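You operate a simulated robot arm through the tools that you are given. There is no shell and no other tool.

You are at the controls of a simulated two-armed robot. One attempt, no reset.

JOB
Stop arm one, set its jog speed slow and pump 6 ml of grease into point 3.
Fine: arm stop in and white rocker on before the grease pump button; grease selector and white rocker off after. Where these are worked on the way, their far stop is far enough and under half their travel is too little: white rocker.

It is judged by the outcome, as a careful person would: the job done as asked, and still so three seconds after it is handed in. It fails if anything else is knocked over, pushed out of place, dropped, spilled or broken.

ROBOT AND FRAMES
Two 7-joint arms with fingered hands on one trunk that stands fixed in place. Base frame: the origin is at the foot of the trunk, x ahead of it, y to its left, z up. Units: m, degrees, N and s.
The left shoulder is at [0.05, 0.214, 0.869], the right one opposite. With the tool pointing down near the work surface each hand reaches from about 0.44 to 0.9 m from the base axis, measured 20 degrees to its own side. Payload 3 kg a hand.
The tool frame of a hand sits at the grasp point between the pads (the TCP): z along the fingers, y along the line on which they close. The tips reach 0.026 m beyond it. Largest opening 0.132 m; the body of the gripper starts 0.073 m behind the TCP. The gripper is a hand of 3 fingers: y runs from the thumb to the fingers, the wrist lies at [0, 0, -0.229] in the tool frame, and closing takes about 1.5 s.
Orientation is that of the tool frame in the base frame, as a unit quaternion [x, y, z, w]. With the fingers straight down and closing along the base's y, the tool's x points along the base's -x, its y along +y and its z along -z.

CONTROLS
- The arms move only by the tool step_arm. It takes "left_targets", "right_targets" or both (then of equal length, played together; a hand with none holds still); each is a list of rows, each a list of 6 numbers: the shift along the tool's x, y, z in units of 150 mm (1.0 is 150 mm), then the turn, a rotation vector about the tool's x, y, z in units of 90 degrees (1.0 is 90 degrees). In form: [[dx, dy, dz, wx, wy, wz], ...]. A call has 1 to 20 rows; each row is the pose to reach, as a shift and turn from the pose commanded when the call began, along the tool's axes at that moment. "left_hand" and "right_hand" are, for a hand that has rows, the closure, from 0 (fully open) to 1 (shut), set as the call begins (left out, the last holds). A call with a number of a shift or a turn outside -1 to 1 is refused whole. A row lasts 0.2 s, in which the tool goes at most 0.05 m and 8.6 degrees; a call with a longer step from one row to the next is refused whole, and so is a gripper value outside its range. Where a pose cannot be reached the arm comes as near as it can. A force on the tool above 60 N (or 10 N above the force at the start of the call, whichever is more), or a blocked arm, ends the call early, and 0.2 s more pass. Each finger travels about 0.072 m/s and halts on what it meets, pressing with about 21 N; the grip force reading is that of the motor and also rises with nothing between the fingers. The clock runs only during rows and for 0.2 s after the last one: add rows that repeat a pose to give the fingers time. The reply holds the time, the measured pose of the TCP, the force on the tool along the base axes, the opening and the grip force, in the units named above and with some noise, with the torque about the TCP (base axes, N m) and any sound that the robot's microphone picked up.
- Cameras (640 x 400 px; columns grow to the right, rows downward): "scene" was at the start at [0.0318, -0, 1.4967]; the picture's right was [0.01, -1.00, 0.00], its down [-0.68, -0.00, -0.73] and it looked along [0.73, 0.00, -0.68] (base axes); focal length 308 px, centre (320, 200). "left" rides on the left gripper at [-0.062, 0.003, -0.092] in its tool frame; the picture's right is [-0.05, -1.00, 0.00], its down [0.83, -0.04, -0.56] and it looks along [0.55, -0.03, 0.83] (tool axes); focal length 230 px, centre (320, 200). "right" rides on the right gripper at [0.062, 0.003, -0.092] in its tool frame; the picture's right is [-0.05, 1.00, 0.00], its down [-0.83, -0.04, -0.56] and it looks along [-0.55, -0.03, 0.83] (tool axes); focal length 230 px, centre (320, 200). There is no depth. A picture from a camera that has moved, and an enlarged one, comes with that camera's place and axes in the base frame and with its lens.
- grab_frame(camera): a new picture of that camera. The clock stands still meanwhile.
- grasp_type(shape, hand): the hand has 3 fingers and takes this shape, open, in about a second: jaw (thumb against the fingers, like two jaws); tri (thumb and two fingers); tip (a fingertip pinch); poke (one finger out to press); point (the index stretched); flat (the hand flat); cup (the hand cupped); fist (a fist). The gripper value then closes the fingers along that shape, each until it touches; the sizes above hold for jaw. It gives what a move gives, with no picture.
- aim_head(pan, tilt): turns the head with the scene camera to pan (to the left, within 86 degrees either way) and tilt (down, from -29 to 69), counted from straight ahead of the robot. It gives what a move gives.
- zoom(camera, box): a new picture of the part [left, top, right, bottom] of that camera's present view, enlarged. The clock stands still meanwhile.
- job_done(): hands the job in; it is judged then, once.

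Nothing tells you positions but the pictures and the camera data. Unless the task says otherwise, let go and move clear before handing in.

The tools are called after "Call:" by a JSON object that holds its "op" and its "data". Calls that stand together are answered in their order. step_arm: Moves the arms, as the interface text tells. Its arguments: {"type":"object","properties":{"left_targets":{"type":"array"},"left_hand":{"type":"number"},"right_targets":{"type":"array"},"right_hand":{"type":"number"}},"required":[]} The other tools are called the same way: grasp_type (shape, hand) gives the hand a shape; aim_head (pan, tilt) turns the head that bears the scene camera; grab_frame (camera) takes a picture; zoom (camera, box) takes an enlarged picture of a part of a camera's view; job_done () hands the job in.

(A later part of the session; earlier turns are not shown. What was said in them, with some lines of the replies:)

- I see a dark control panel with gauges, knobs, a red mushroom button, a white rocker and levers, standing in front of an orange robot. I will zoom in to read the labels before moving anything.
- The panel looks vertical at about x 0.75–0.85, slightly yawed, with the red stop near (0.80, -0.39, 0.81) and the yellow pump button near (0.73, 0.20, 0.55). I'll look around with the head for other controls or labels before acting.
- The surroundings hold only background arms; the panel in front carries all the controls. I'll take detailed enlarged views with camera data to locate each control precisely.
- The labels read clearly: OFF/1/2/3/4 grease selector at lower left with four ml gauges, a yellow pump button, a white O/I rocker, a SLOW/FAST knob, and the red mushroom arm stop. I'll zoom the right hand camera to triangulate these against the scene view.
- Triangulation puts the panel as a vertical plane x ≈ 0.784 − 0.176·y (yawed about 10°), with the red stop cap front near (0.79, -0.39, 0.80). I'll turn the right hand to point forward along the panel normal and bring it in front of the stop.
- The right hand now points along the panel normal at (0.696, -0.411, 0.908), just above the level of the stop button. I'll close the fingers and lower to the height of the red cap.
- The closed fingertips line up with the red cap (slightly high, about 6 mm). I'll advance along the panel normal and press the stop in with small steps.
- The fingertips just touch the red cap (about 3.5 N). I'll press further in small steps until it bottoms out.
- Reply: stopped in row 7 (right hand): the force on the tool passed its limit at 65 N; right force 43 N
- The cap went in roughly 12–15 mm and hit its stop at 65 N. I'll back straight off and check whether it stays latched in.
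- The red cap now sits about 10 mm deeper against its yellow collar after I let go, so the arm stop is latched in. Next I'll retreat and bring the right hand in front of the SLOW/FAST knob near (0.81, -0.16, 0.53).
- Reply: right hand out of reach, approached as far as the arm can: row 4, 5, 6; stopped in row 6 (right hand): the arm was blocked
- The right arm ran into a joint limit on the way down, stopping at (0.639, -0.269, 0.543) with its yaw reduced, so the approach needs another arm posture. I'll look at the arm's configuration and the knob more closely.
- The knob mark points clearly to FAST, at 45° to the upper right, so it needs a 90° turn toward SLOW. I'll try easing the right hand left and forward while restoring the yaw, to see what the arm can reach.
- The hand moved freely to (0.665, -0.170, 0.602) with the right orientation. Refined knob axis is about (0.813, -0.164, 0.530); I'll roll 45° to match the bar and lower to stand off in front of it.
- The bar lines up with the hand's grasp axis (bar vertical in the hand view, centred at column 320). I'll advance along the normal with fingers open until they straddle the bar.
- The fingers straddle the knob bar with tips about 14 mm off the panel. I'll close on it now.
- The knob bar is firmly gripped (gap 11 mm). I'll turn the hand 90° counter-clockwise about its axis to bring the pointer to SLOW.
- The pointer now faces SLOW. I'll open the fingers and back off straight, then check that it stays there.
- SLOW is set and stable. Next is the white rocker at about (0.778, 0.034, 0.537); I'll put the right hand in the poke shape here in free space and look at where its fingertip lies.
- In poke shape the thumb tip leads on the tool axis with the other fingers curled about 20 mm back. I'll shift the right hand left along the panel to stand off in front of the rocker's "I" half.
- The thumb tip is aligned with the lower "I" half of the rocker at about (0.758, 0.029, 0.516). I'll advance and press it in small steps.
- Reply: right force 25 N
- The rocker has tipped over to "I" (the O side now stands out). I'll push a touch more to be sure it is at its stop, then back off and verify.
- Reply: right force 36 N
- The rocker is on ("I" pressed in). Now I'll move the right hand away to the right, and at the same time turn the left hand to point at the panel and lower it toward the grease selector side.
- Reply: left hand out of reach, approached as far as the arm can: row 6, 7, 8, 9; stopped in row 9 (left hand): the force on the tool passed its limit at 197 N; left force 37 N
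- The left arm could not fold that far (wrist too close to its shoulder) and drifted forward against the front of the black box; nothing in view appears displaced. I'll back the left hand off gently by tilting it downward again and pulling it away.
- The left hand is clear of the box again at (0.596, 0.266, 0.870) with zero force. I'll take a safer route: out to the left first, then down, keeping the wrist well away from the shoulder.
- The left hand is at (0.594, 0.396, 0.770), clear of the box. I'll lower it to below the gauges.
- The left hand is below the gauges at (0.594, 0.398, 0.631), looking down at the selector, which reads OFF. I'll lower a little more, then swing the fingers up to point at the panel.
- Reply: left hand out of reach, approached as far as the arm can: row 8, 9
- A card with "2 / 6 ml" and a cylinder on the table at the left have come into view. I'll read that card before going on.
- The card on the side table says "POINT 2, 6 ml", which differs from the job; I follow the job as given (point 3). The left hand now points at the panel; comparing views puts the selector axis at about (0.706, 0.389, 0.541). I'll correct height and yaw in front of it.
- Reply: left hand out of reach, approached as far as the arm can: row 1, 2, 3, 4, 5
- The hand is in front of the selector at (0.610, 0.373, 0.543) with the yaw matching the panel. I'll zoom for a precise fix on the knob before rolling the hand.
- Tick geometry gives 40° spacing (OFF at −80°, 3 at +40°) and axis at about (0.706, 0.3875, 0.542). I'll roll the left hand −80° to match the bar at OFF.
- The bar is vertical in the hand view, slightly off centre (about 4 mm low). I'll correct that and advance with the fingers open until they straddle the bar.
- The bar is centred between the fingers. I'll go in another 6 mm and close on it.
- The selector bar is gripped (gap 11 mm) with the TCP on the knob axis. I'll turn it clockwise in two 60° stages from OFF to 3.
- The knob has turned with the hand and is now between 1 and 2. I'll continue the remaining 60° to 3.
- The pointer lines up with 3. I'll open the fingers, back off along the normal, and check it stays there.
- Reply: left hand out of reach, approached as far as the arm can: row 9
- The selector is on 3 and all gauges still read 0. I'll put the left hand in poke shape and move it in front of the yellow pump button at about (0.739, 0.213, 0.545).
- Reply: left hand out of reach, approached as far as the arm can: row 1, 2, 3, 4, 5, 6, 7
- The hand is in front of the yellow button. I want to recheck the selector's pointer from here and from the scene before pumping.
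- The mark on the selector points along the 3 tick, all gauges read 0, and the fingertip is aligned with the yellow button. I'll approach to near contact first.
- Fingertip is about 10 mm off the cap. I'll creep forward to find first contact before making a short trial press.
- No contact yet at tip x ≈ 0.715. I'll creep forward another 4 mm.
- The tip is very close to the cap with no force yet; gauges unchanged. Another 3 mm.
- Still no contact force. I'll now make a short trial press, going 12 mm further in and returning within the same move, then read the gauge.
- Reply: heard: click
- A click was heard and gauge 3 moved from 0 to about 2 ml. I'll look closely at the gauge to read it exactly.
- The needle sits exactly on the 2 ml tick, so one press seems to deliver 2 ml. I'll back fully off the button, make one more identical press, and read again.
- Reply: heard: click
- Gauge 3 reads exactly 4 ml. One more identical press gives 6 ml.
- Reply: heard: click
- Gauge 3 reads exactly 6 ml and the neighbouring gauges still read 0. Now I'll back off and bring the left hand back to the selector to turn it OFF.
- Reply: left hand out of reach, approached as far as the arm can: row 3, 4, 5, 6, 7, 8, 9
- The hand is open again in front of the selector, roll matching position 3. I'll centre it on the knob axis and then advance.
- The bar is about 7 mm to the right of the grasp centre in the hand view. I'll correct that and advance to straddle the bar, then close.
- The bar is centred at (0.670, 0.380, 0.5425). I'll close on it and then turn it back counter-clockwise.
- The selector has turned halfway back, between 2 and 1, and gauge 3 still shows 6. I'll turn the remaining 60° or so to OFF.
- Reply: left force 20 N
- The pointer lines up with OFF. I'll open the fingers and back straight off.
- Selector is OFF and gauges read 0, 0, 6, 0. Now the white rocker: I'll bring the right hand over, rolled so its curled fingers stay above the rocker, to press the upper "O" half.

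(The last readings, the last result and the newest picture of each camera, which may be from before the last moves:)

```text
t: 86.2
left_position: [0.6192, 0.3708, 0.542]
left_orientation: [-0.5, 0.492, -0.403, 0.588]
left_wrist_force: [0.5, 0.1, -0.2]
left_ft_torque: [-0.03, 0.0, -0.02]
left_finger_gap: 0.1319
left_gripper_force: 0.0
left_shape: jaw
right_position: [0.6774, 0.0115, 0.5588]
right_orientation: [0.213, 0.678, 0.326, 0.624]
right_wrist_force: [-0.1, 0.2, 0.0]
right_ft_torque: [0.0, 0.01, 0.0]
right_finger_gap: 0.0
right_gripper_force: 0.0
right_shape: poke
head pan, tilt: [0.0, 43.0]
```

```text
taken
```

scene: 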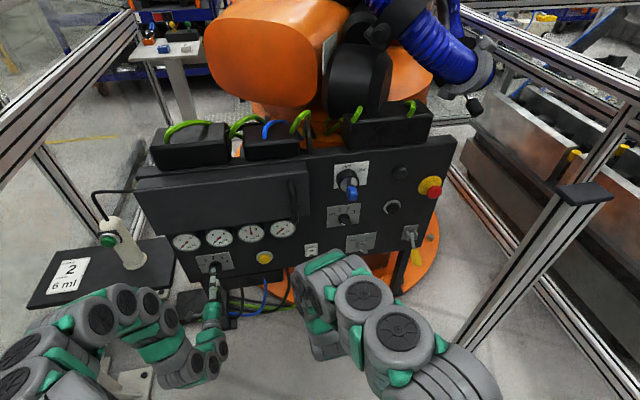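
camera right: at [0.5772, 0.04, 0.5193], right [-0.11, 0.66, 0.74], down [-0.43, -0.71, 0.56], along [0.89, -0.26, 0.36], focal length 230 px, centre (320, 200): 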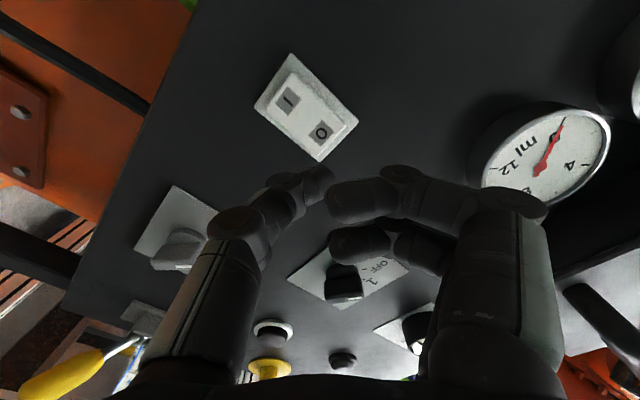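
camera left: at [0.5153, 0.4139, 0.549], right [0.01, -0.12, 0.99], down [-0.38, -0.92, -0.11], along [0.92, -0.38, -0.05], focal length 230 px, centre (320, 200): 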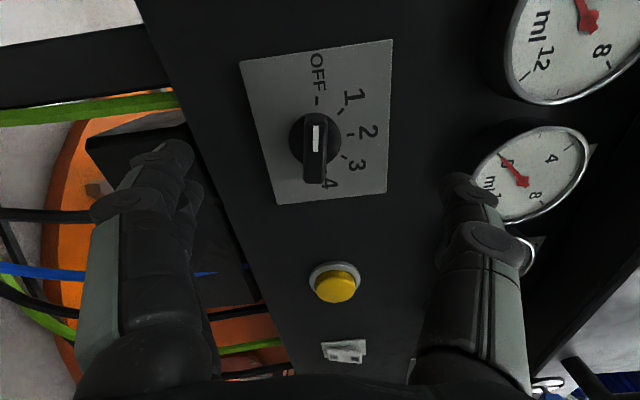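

The thumb tip points at the O half, about 5 mm to the right of its centre. I'll correct and press in small steps.

Call:
{"op": "step_arm", "data": {"right_targets": [[0.023, 0.023, 0.1, 0, 0, 0], [0.023, 0.023, 0.2, 0, 0, 0], [0.023, 0.023, 0.28, 0, 0, 0], [0.023, 0.023, 0.32, 0, 0, 0], [0.023, 0.023, 0.35, 0, 0, 0], [0.023, 0.023, 0.37, 0, 0, 0], [0.023, 0.023, 0.39, 0, 0, 0], [0.023, 0.023, 0.41, 0, 0, 0], [0.023, 0.023, 0.43, 0, 0, 0]]}}

Call:
{"op": "zoom", "data": {"camera": "scene", "box": [280, 225, 360, 275]}}

Call:
{"op": "grab_frame", "data": {"camera": "right"}}

```text
t: 88.2
left_position: [0.6182, 0.3708, 0.5418]
left_orientation: [-0.5, 0.492, -0.403, 0.588]
left_wrist_force: [0.4, -0.8, -0.5]
left_ft_torque: [0.0, 0.0, -0.03]
left_finger_gap: 0.1316
left_gripper_force: 0.0
left_shape: jaw
right_position: [0.737, 0.0266, 0.5573]
right_orientation: [0.213, 0.678, 0.325, 0.624]
right_wrist_force: [-11.5, -4.5, -0.2]
right_ft_torque: [-0.03, 0.0, -0.03]
right_finger_gap: 0.0
right_gripper_force: 0.0
right_shape: poke
head pan, tilt: [0.0, 43.0]
```

```text
8.00 times, centred on (320, 250) of scene
camera zoom: at [0.0317, -0.0006, 1.4969], right [0.0, -1.0, 0.0], down [-0.68, 0.0, -0.73], along [0.73, 0.0, -0.68], focal length 2463 px, centre (320, -200)
```

zoom: 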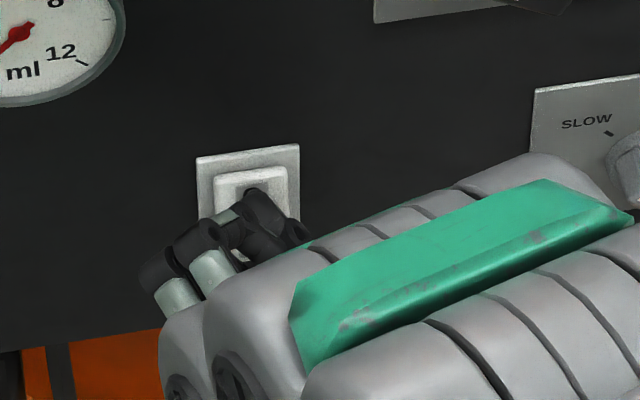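

```text
taken
camera right: at [0.6393, 0.0547, 0.5173], right [-0.11, 0.66, 0.74], down [-0.43, -0.7, 0.56], along [0.89, -0.26, 0.36], focal length 230 px, centre (320, 200)
```

right: 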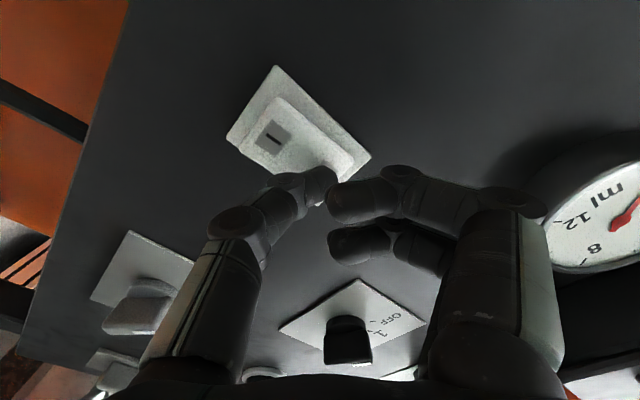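

Contact at about 12 N; the rocker is tipping. I'll press on a few more millimetres until it is at its stop.

Call:
{"op": "step_arm", "data": {"right_targets": [[0, 0, 0.013, 0, 0, 0], [0, 0, 0.027, 0, 0, 0], [0, 0, 0.04, 0, 0, 0], [0, 0, 0.04, 0, 0, 0]]}}

Call:
{"op": "grab_frame", "data": {"camera": "right"}}

```text
t: 89.2
left_position: [0.6171, 0.371, 0.5418]
left_orientation: [-0.5, 0.492, -0.403, 0.588]
left_wrist_force: [-0.8, 0.4, 0.3]
left_ft_torque: [-0.01, 0.02, 0.0]
left_finger_gap: 0.1319
left_gripper_force: 0.1
left_shape: jaw
right_position: [0.7437, 0.0276, 0.5588]
right_orientation: [0.213, 0.678, 0.325, 0.624]
right_wrist_force: [-31.8, -13.7, -2.5]
right_ft_torque: [0.0, -0.1, 0.21]
right_finger_gap: 0.0
right_gripper_force: 0.0
right_shape: poke
head pan, tilt: [0.0, 43.0]
```

```text
taken
camera right: at [0.6456, 0.0558, 0.5182], right [-0.11, 0.66, 0.74], down [-0.43, -0.7, 0.56], along [0.89, -0.26, 0.36], focal length 230 px, centre (320, 200)
```

right: 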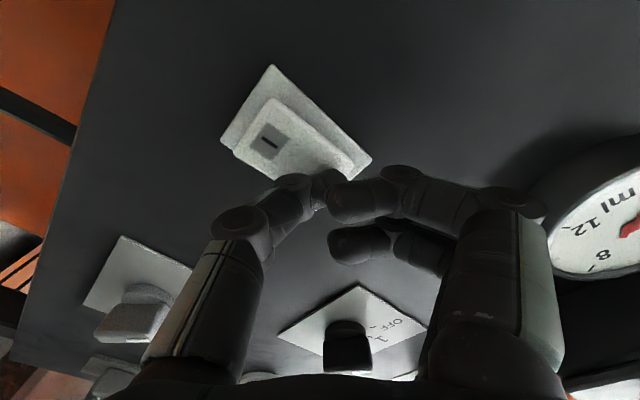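

At about 35 N the O side is fully in and the I side stands out. I'll back off and verify.

Call:
{"op": "step_arm", "data": {"right_targets": [[0, 0, -0.05, 0, 0, 0], [0, 0, -0.15, 0, 0, 0], [0, 0, -0.3, 0, 0, 0], [0, 0, -0.45, 0, 0, 0], [0, 0, -0.5, 0, 0, 0]]}}

Call:
{"op": "grab_frame", "data": {"camera": "right"}}

Call:
{"op": "zoom", "data": {"camera": "right", "box": [220, 40, 380, 140]}}

Call:
{"op": "zoom", "data": {"camera": "scene", "box": [280, 225, 360, 275]}}

```text
t: 90.4
left_position: [0.6179, 0.3711, 0.5425]
left_orientation: [-0.5, 0.49, -0.404, 0.588]
left_wrist_force: [-0.2, -0.2, -0.2]
left_ft_torque: [0.01, -0.02, 0.0]
left_finger_gap: 0.1319
left_gripper_force: 0.0
left_shape: jaw
right_position: [0.6707, 0.0156, 0.5586]
right_orientation: [0.214, 0.677, 0.326, 0.624]
right_wrist_force: [-0.9, 0.3, 0.7]
right_ft_torque: [0.01, 0.03, 0.03]
right_finger_gap: 0.0
right_gripper_force: 0.1
right_shape: poke
head pan, tilt: [0.0, 43.0]
```

```text
taken
camera right: at [0.5725, 0.0439, 0.5186], right [-0.11, 0.66, 0.74], down [-0.43, -0.7, 0.56], along [0.89, -0.26, 0.36], focal length 230 px, centre (320, 200)
```

right: 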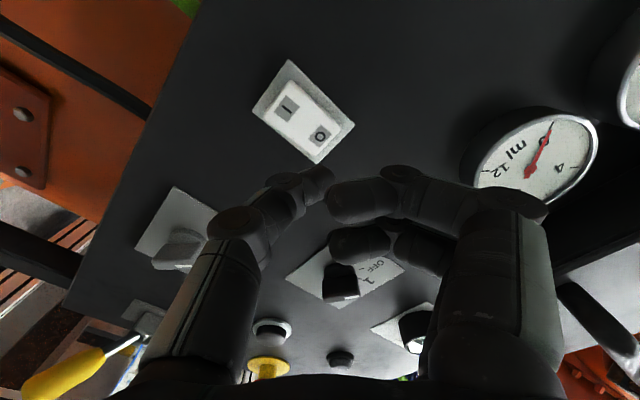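

```text
4.00 times, centred on (300, 90) of right
camera zoom: at [0.5725, 0.0439, 0.5186], right [-0.11, 0.66, 0.74], down [-0.43, -0.7, 0.56], along [0.89, -0.26, 0.36], focal length 920 px, centre (400, 640)
```

zoom: 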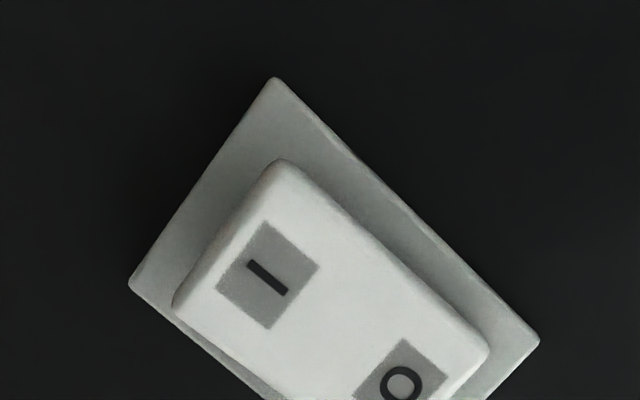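

```text
8.00 times, centred on (320, 250) of scene
camera zoom: at [0.0319, -0.0005, 1.4969], right [0.0, -1.0, 0.0], down [-0.68, 0.0, -0.73], along [0.73, 0.0, -0.68], focal length 2463 px, centre (320, -200)
```

zoom: 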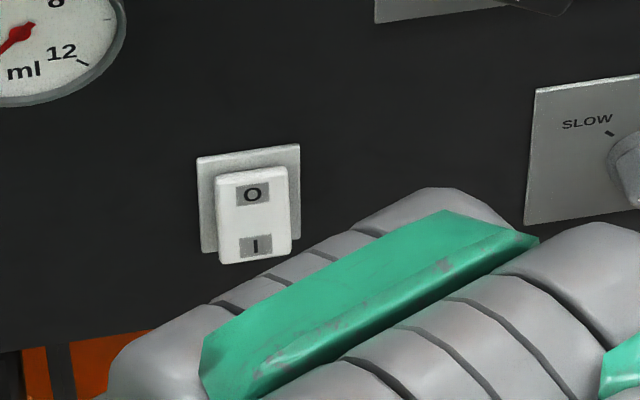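

The rocker looks exactly as it did at the start (O in, I out), so it is off. I'll move the right hand clear to the right and draw the left hand back a little, then do a final check of every control.

Call:
{"op": "step_arm", "data": {"right_targets": [[0, 0, -0.13, 0, 0, 0], [-0.13, -0.13, -0.26, 0, 0, 0], [-0.26, -0.26, -0.26, 0, 0, 0], [-0.39, -0.39, -0.26, 0, 0, 0], [-0.52, -0.52, -0.26, 0, 0, 0], [-0.65, -0.65, -0.26, 0, 0, 0], [-0.78, -0.78, -0.26, 0, 0, 0], [-0.78, -0.78, -0.26, 0, 0, 0]]}}

Call:
{"op": "step_arm", "data": {"left_targets": [[0, 0, -0.05, 0, 0, 0], [0, 0, -0.09, 0, 0, 0], [0, 0, -0.09, 0, 0, 0]]}}

Call:
{"op": "grab_frame", "data": {"camera": "scene"}}

Call:
{"op": "zoom", "data": {"camera": "scene", "box": [160, 200, 320, 300]}}

Call:
{"op": "zoom", "data": {"camera": "scene", "box": [300, 150, 460, 250]}}

Call:
{"op": "zoom", "data": {"camera": "scene", "box": [300, 200, 460, 300]}}

```text
t: 92.2
left_position: [0.6169, 0.3715, 0.5421]
left_orientation: [-0.5, 0.492, -0.403, 0.588]
left_wrist_force: [-0.1, -0.3, -0.3]
left_ft_torque: [0.03, -0.02, 0.01]
left_finger_gap: 0.1318
left_gripper_force: 0.0
left_shape: jaw
right_position: [0.6605, -0.1562, 0.559]
right_orientation: [0.213, 0.677, 0.325, 0.624]
right_wrist_force: [-0.5, 0.4, -0.5]
right_ft_torque: [-0.03, -0.01, 0.02]
right_finger_gap: 0.0
right_gripper_force: 0.1
right_shape: poke
head pan, tilt: [0.0, 43.0]
```

```text
t: 93.0
left_position: [0.6089, 0.3725, 0.5478]
left_orientation: [-0.501, 0.492, -0.402, 0.588]
left_wrist_force: [0.1, -1.1, 0.7]
left_ft_torque: [-0.04, 0.01, -0.04]
left_finger_gap: 0.1318
left_gripper_force: 0.0
left_shape: jaw
left hand out of reach, approached as far as the arm can: row 1, 2, 3
right_position: [0.6604, -0.1547, 0.5579]
right_orientation: [0.213, 0.678, 0.325, 0.624]
right_wrist_force: [1.2, -0.3, -0.3]
right_ft_torque: [-0.01, 0.01, 0.02]
right_finger_gap: 0.0
right_gripper_force: 0.1
right_shape: poke
head pan, tilt: [0.0, 43.0]
```

```text
taken
```

scene: 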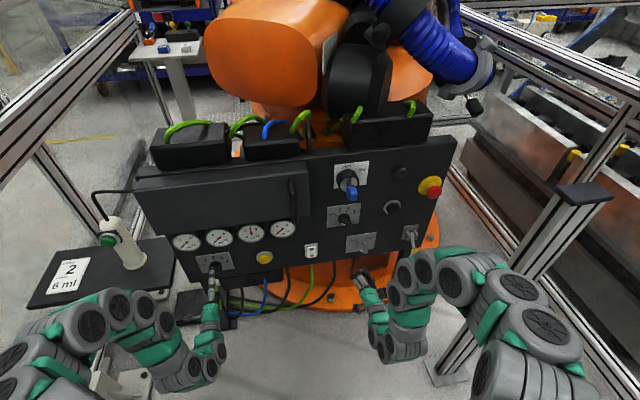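

```text
4.00 times, centred on (240, 250) of scene
camera zoom: at [0.0319, -0.0005, 1.4969], right [0.0, -1.0, 0.0], down [-0.68, 0.0, -0.73], along [0.73, 0.0, -0.68], focal length 1232 px, centre (640, 0)
```

zoom: 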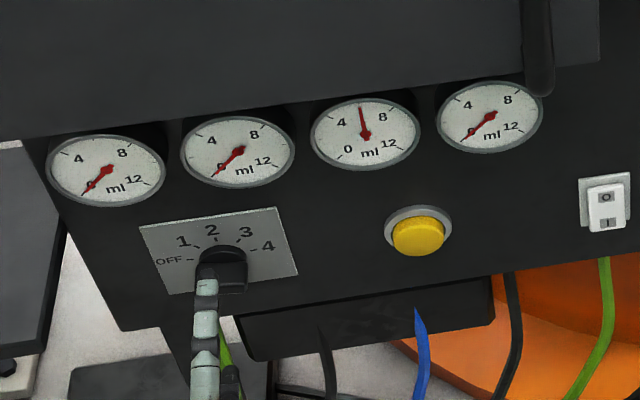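

```text
4.00 times, centred on (380, 200) of scene
camera zoom: at [0.0319, -0.0005, 1.4969], right [0.0, -1.0, 0.0], down [-0.68, 0.0, -0.73], along [0.73, 0.0, -0.68], focal length 1232 px, centre (80, 200)
```

zoom: 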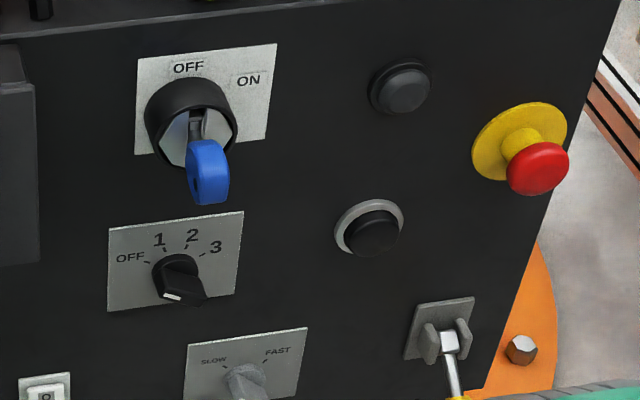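

```text
4.00 times, centred on (380, 250) of scene
camera zoom: at [0.0319, -0.0005, 1.4969], right [0.0, -1.0, 0.0], down [-0.68, 0.0, -0.73], along [0.73, 0.0, -0.68], focal length 1232 px, centre (80, 0)
```

zoom: 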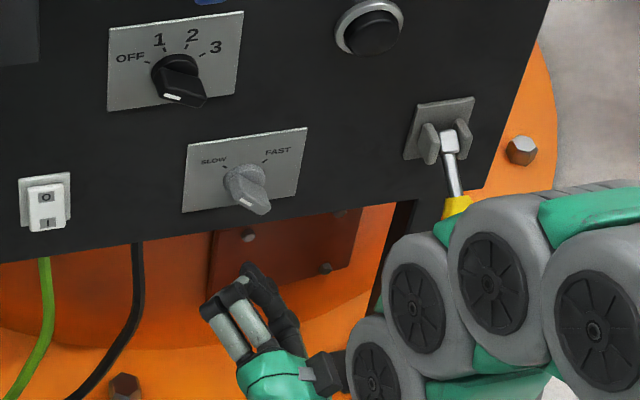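

Everything reads as wanted: stop in, SLOW, gauges 0/0/6/0, rocker off. One last close look at the selector and the stop before handing in.

Call:
{"op": "zoom", "data": {"camera": "left", "box": [220, 20, 420, 220]}}

Call:
{"op": "zoom", "data": {"camera": "scene", "box": [380, 155, 460, 205]}}

```text
2.00 times, centred on (320, 120) of left
camera zoom: at [0.5054, 0.4144, 0.5544], right [0.01, -0.12, 0.99], down [-0.39, -0.92, -0.11], along [0.92, -0.38, -0.06], focal length 460 px, centre (320, 360)
```

zoom: 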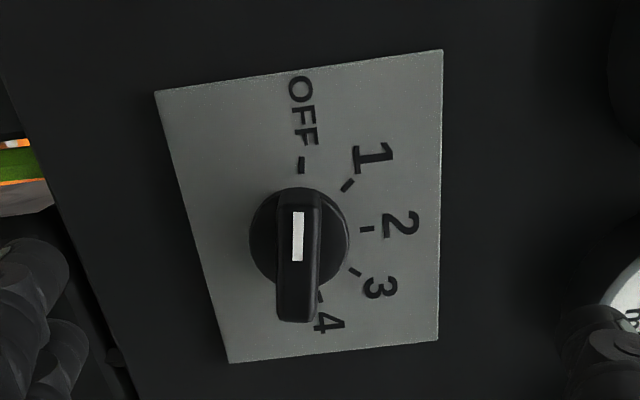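

```text
8.00 times, centred on (420, 180) of scene
camera zoom: at [0.0319, -0.0005, 1.4969], right [0.0, -1.0, 0.0], down [-0.68, 0.0, -0.73], along [0.73, 0.0, -0.68], focal length 2463 px, centre (-480, 360)
```

zoom: 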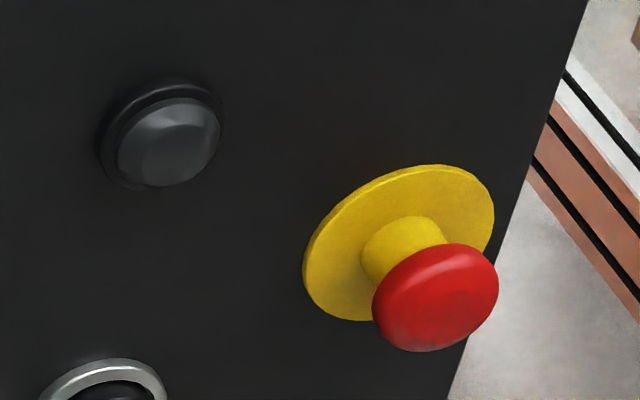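

The last look shows the grease selector on OFF and the arm stop latched in. The jog speed is on SLOW, gauge 3 reads 6 ml, the rocker is off, and both hands are clear. I'm handing in now.

Call:
{"op": "job_done", "data": {}}

```text
The job is handed in.
```

I did the job as asked and handed it in; no verdict has come back yet. At the last look before handing in:

- **Arm stop:** the red button is pressed and latched in.
- **Jog speed:** the knob points to SLOW.
- **Grease:** three presses of the yellow pump button at 2 ml each put 6 ml into point 3. Gauge 3 reads 6 ml and the other three gauges read 0.
- **Order:** the arm stop and white rocker were set before pumping. The grease selector and then the rocker were turned off afterwards.

**Contact with the box:** while moving into place, the left hand hit the front of the black box above the gauges, with a peak of about 197 N. I backed it off straight away and saw no damage or movement in the pictures.

**Card on the side table:** it says "POINT 2, 6 ml", which doesn't match your instruction. I followed your instruction and used point 3.
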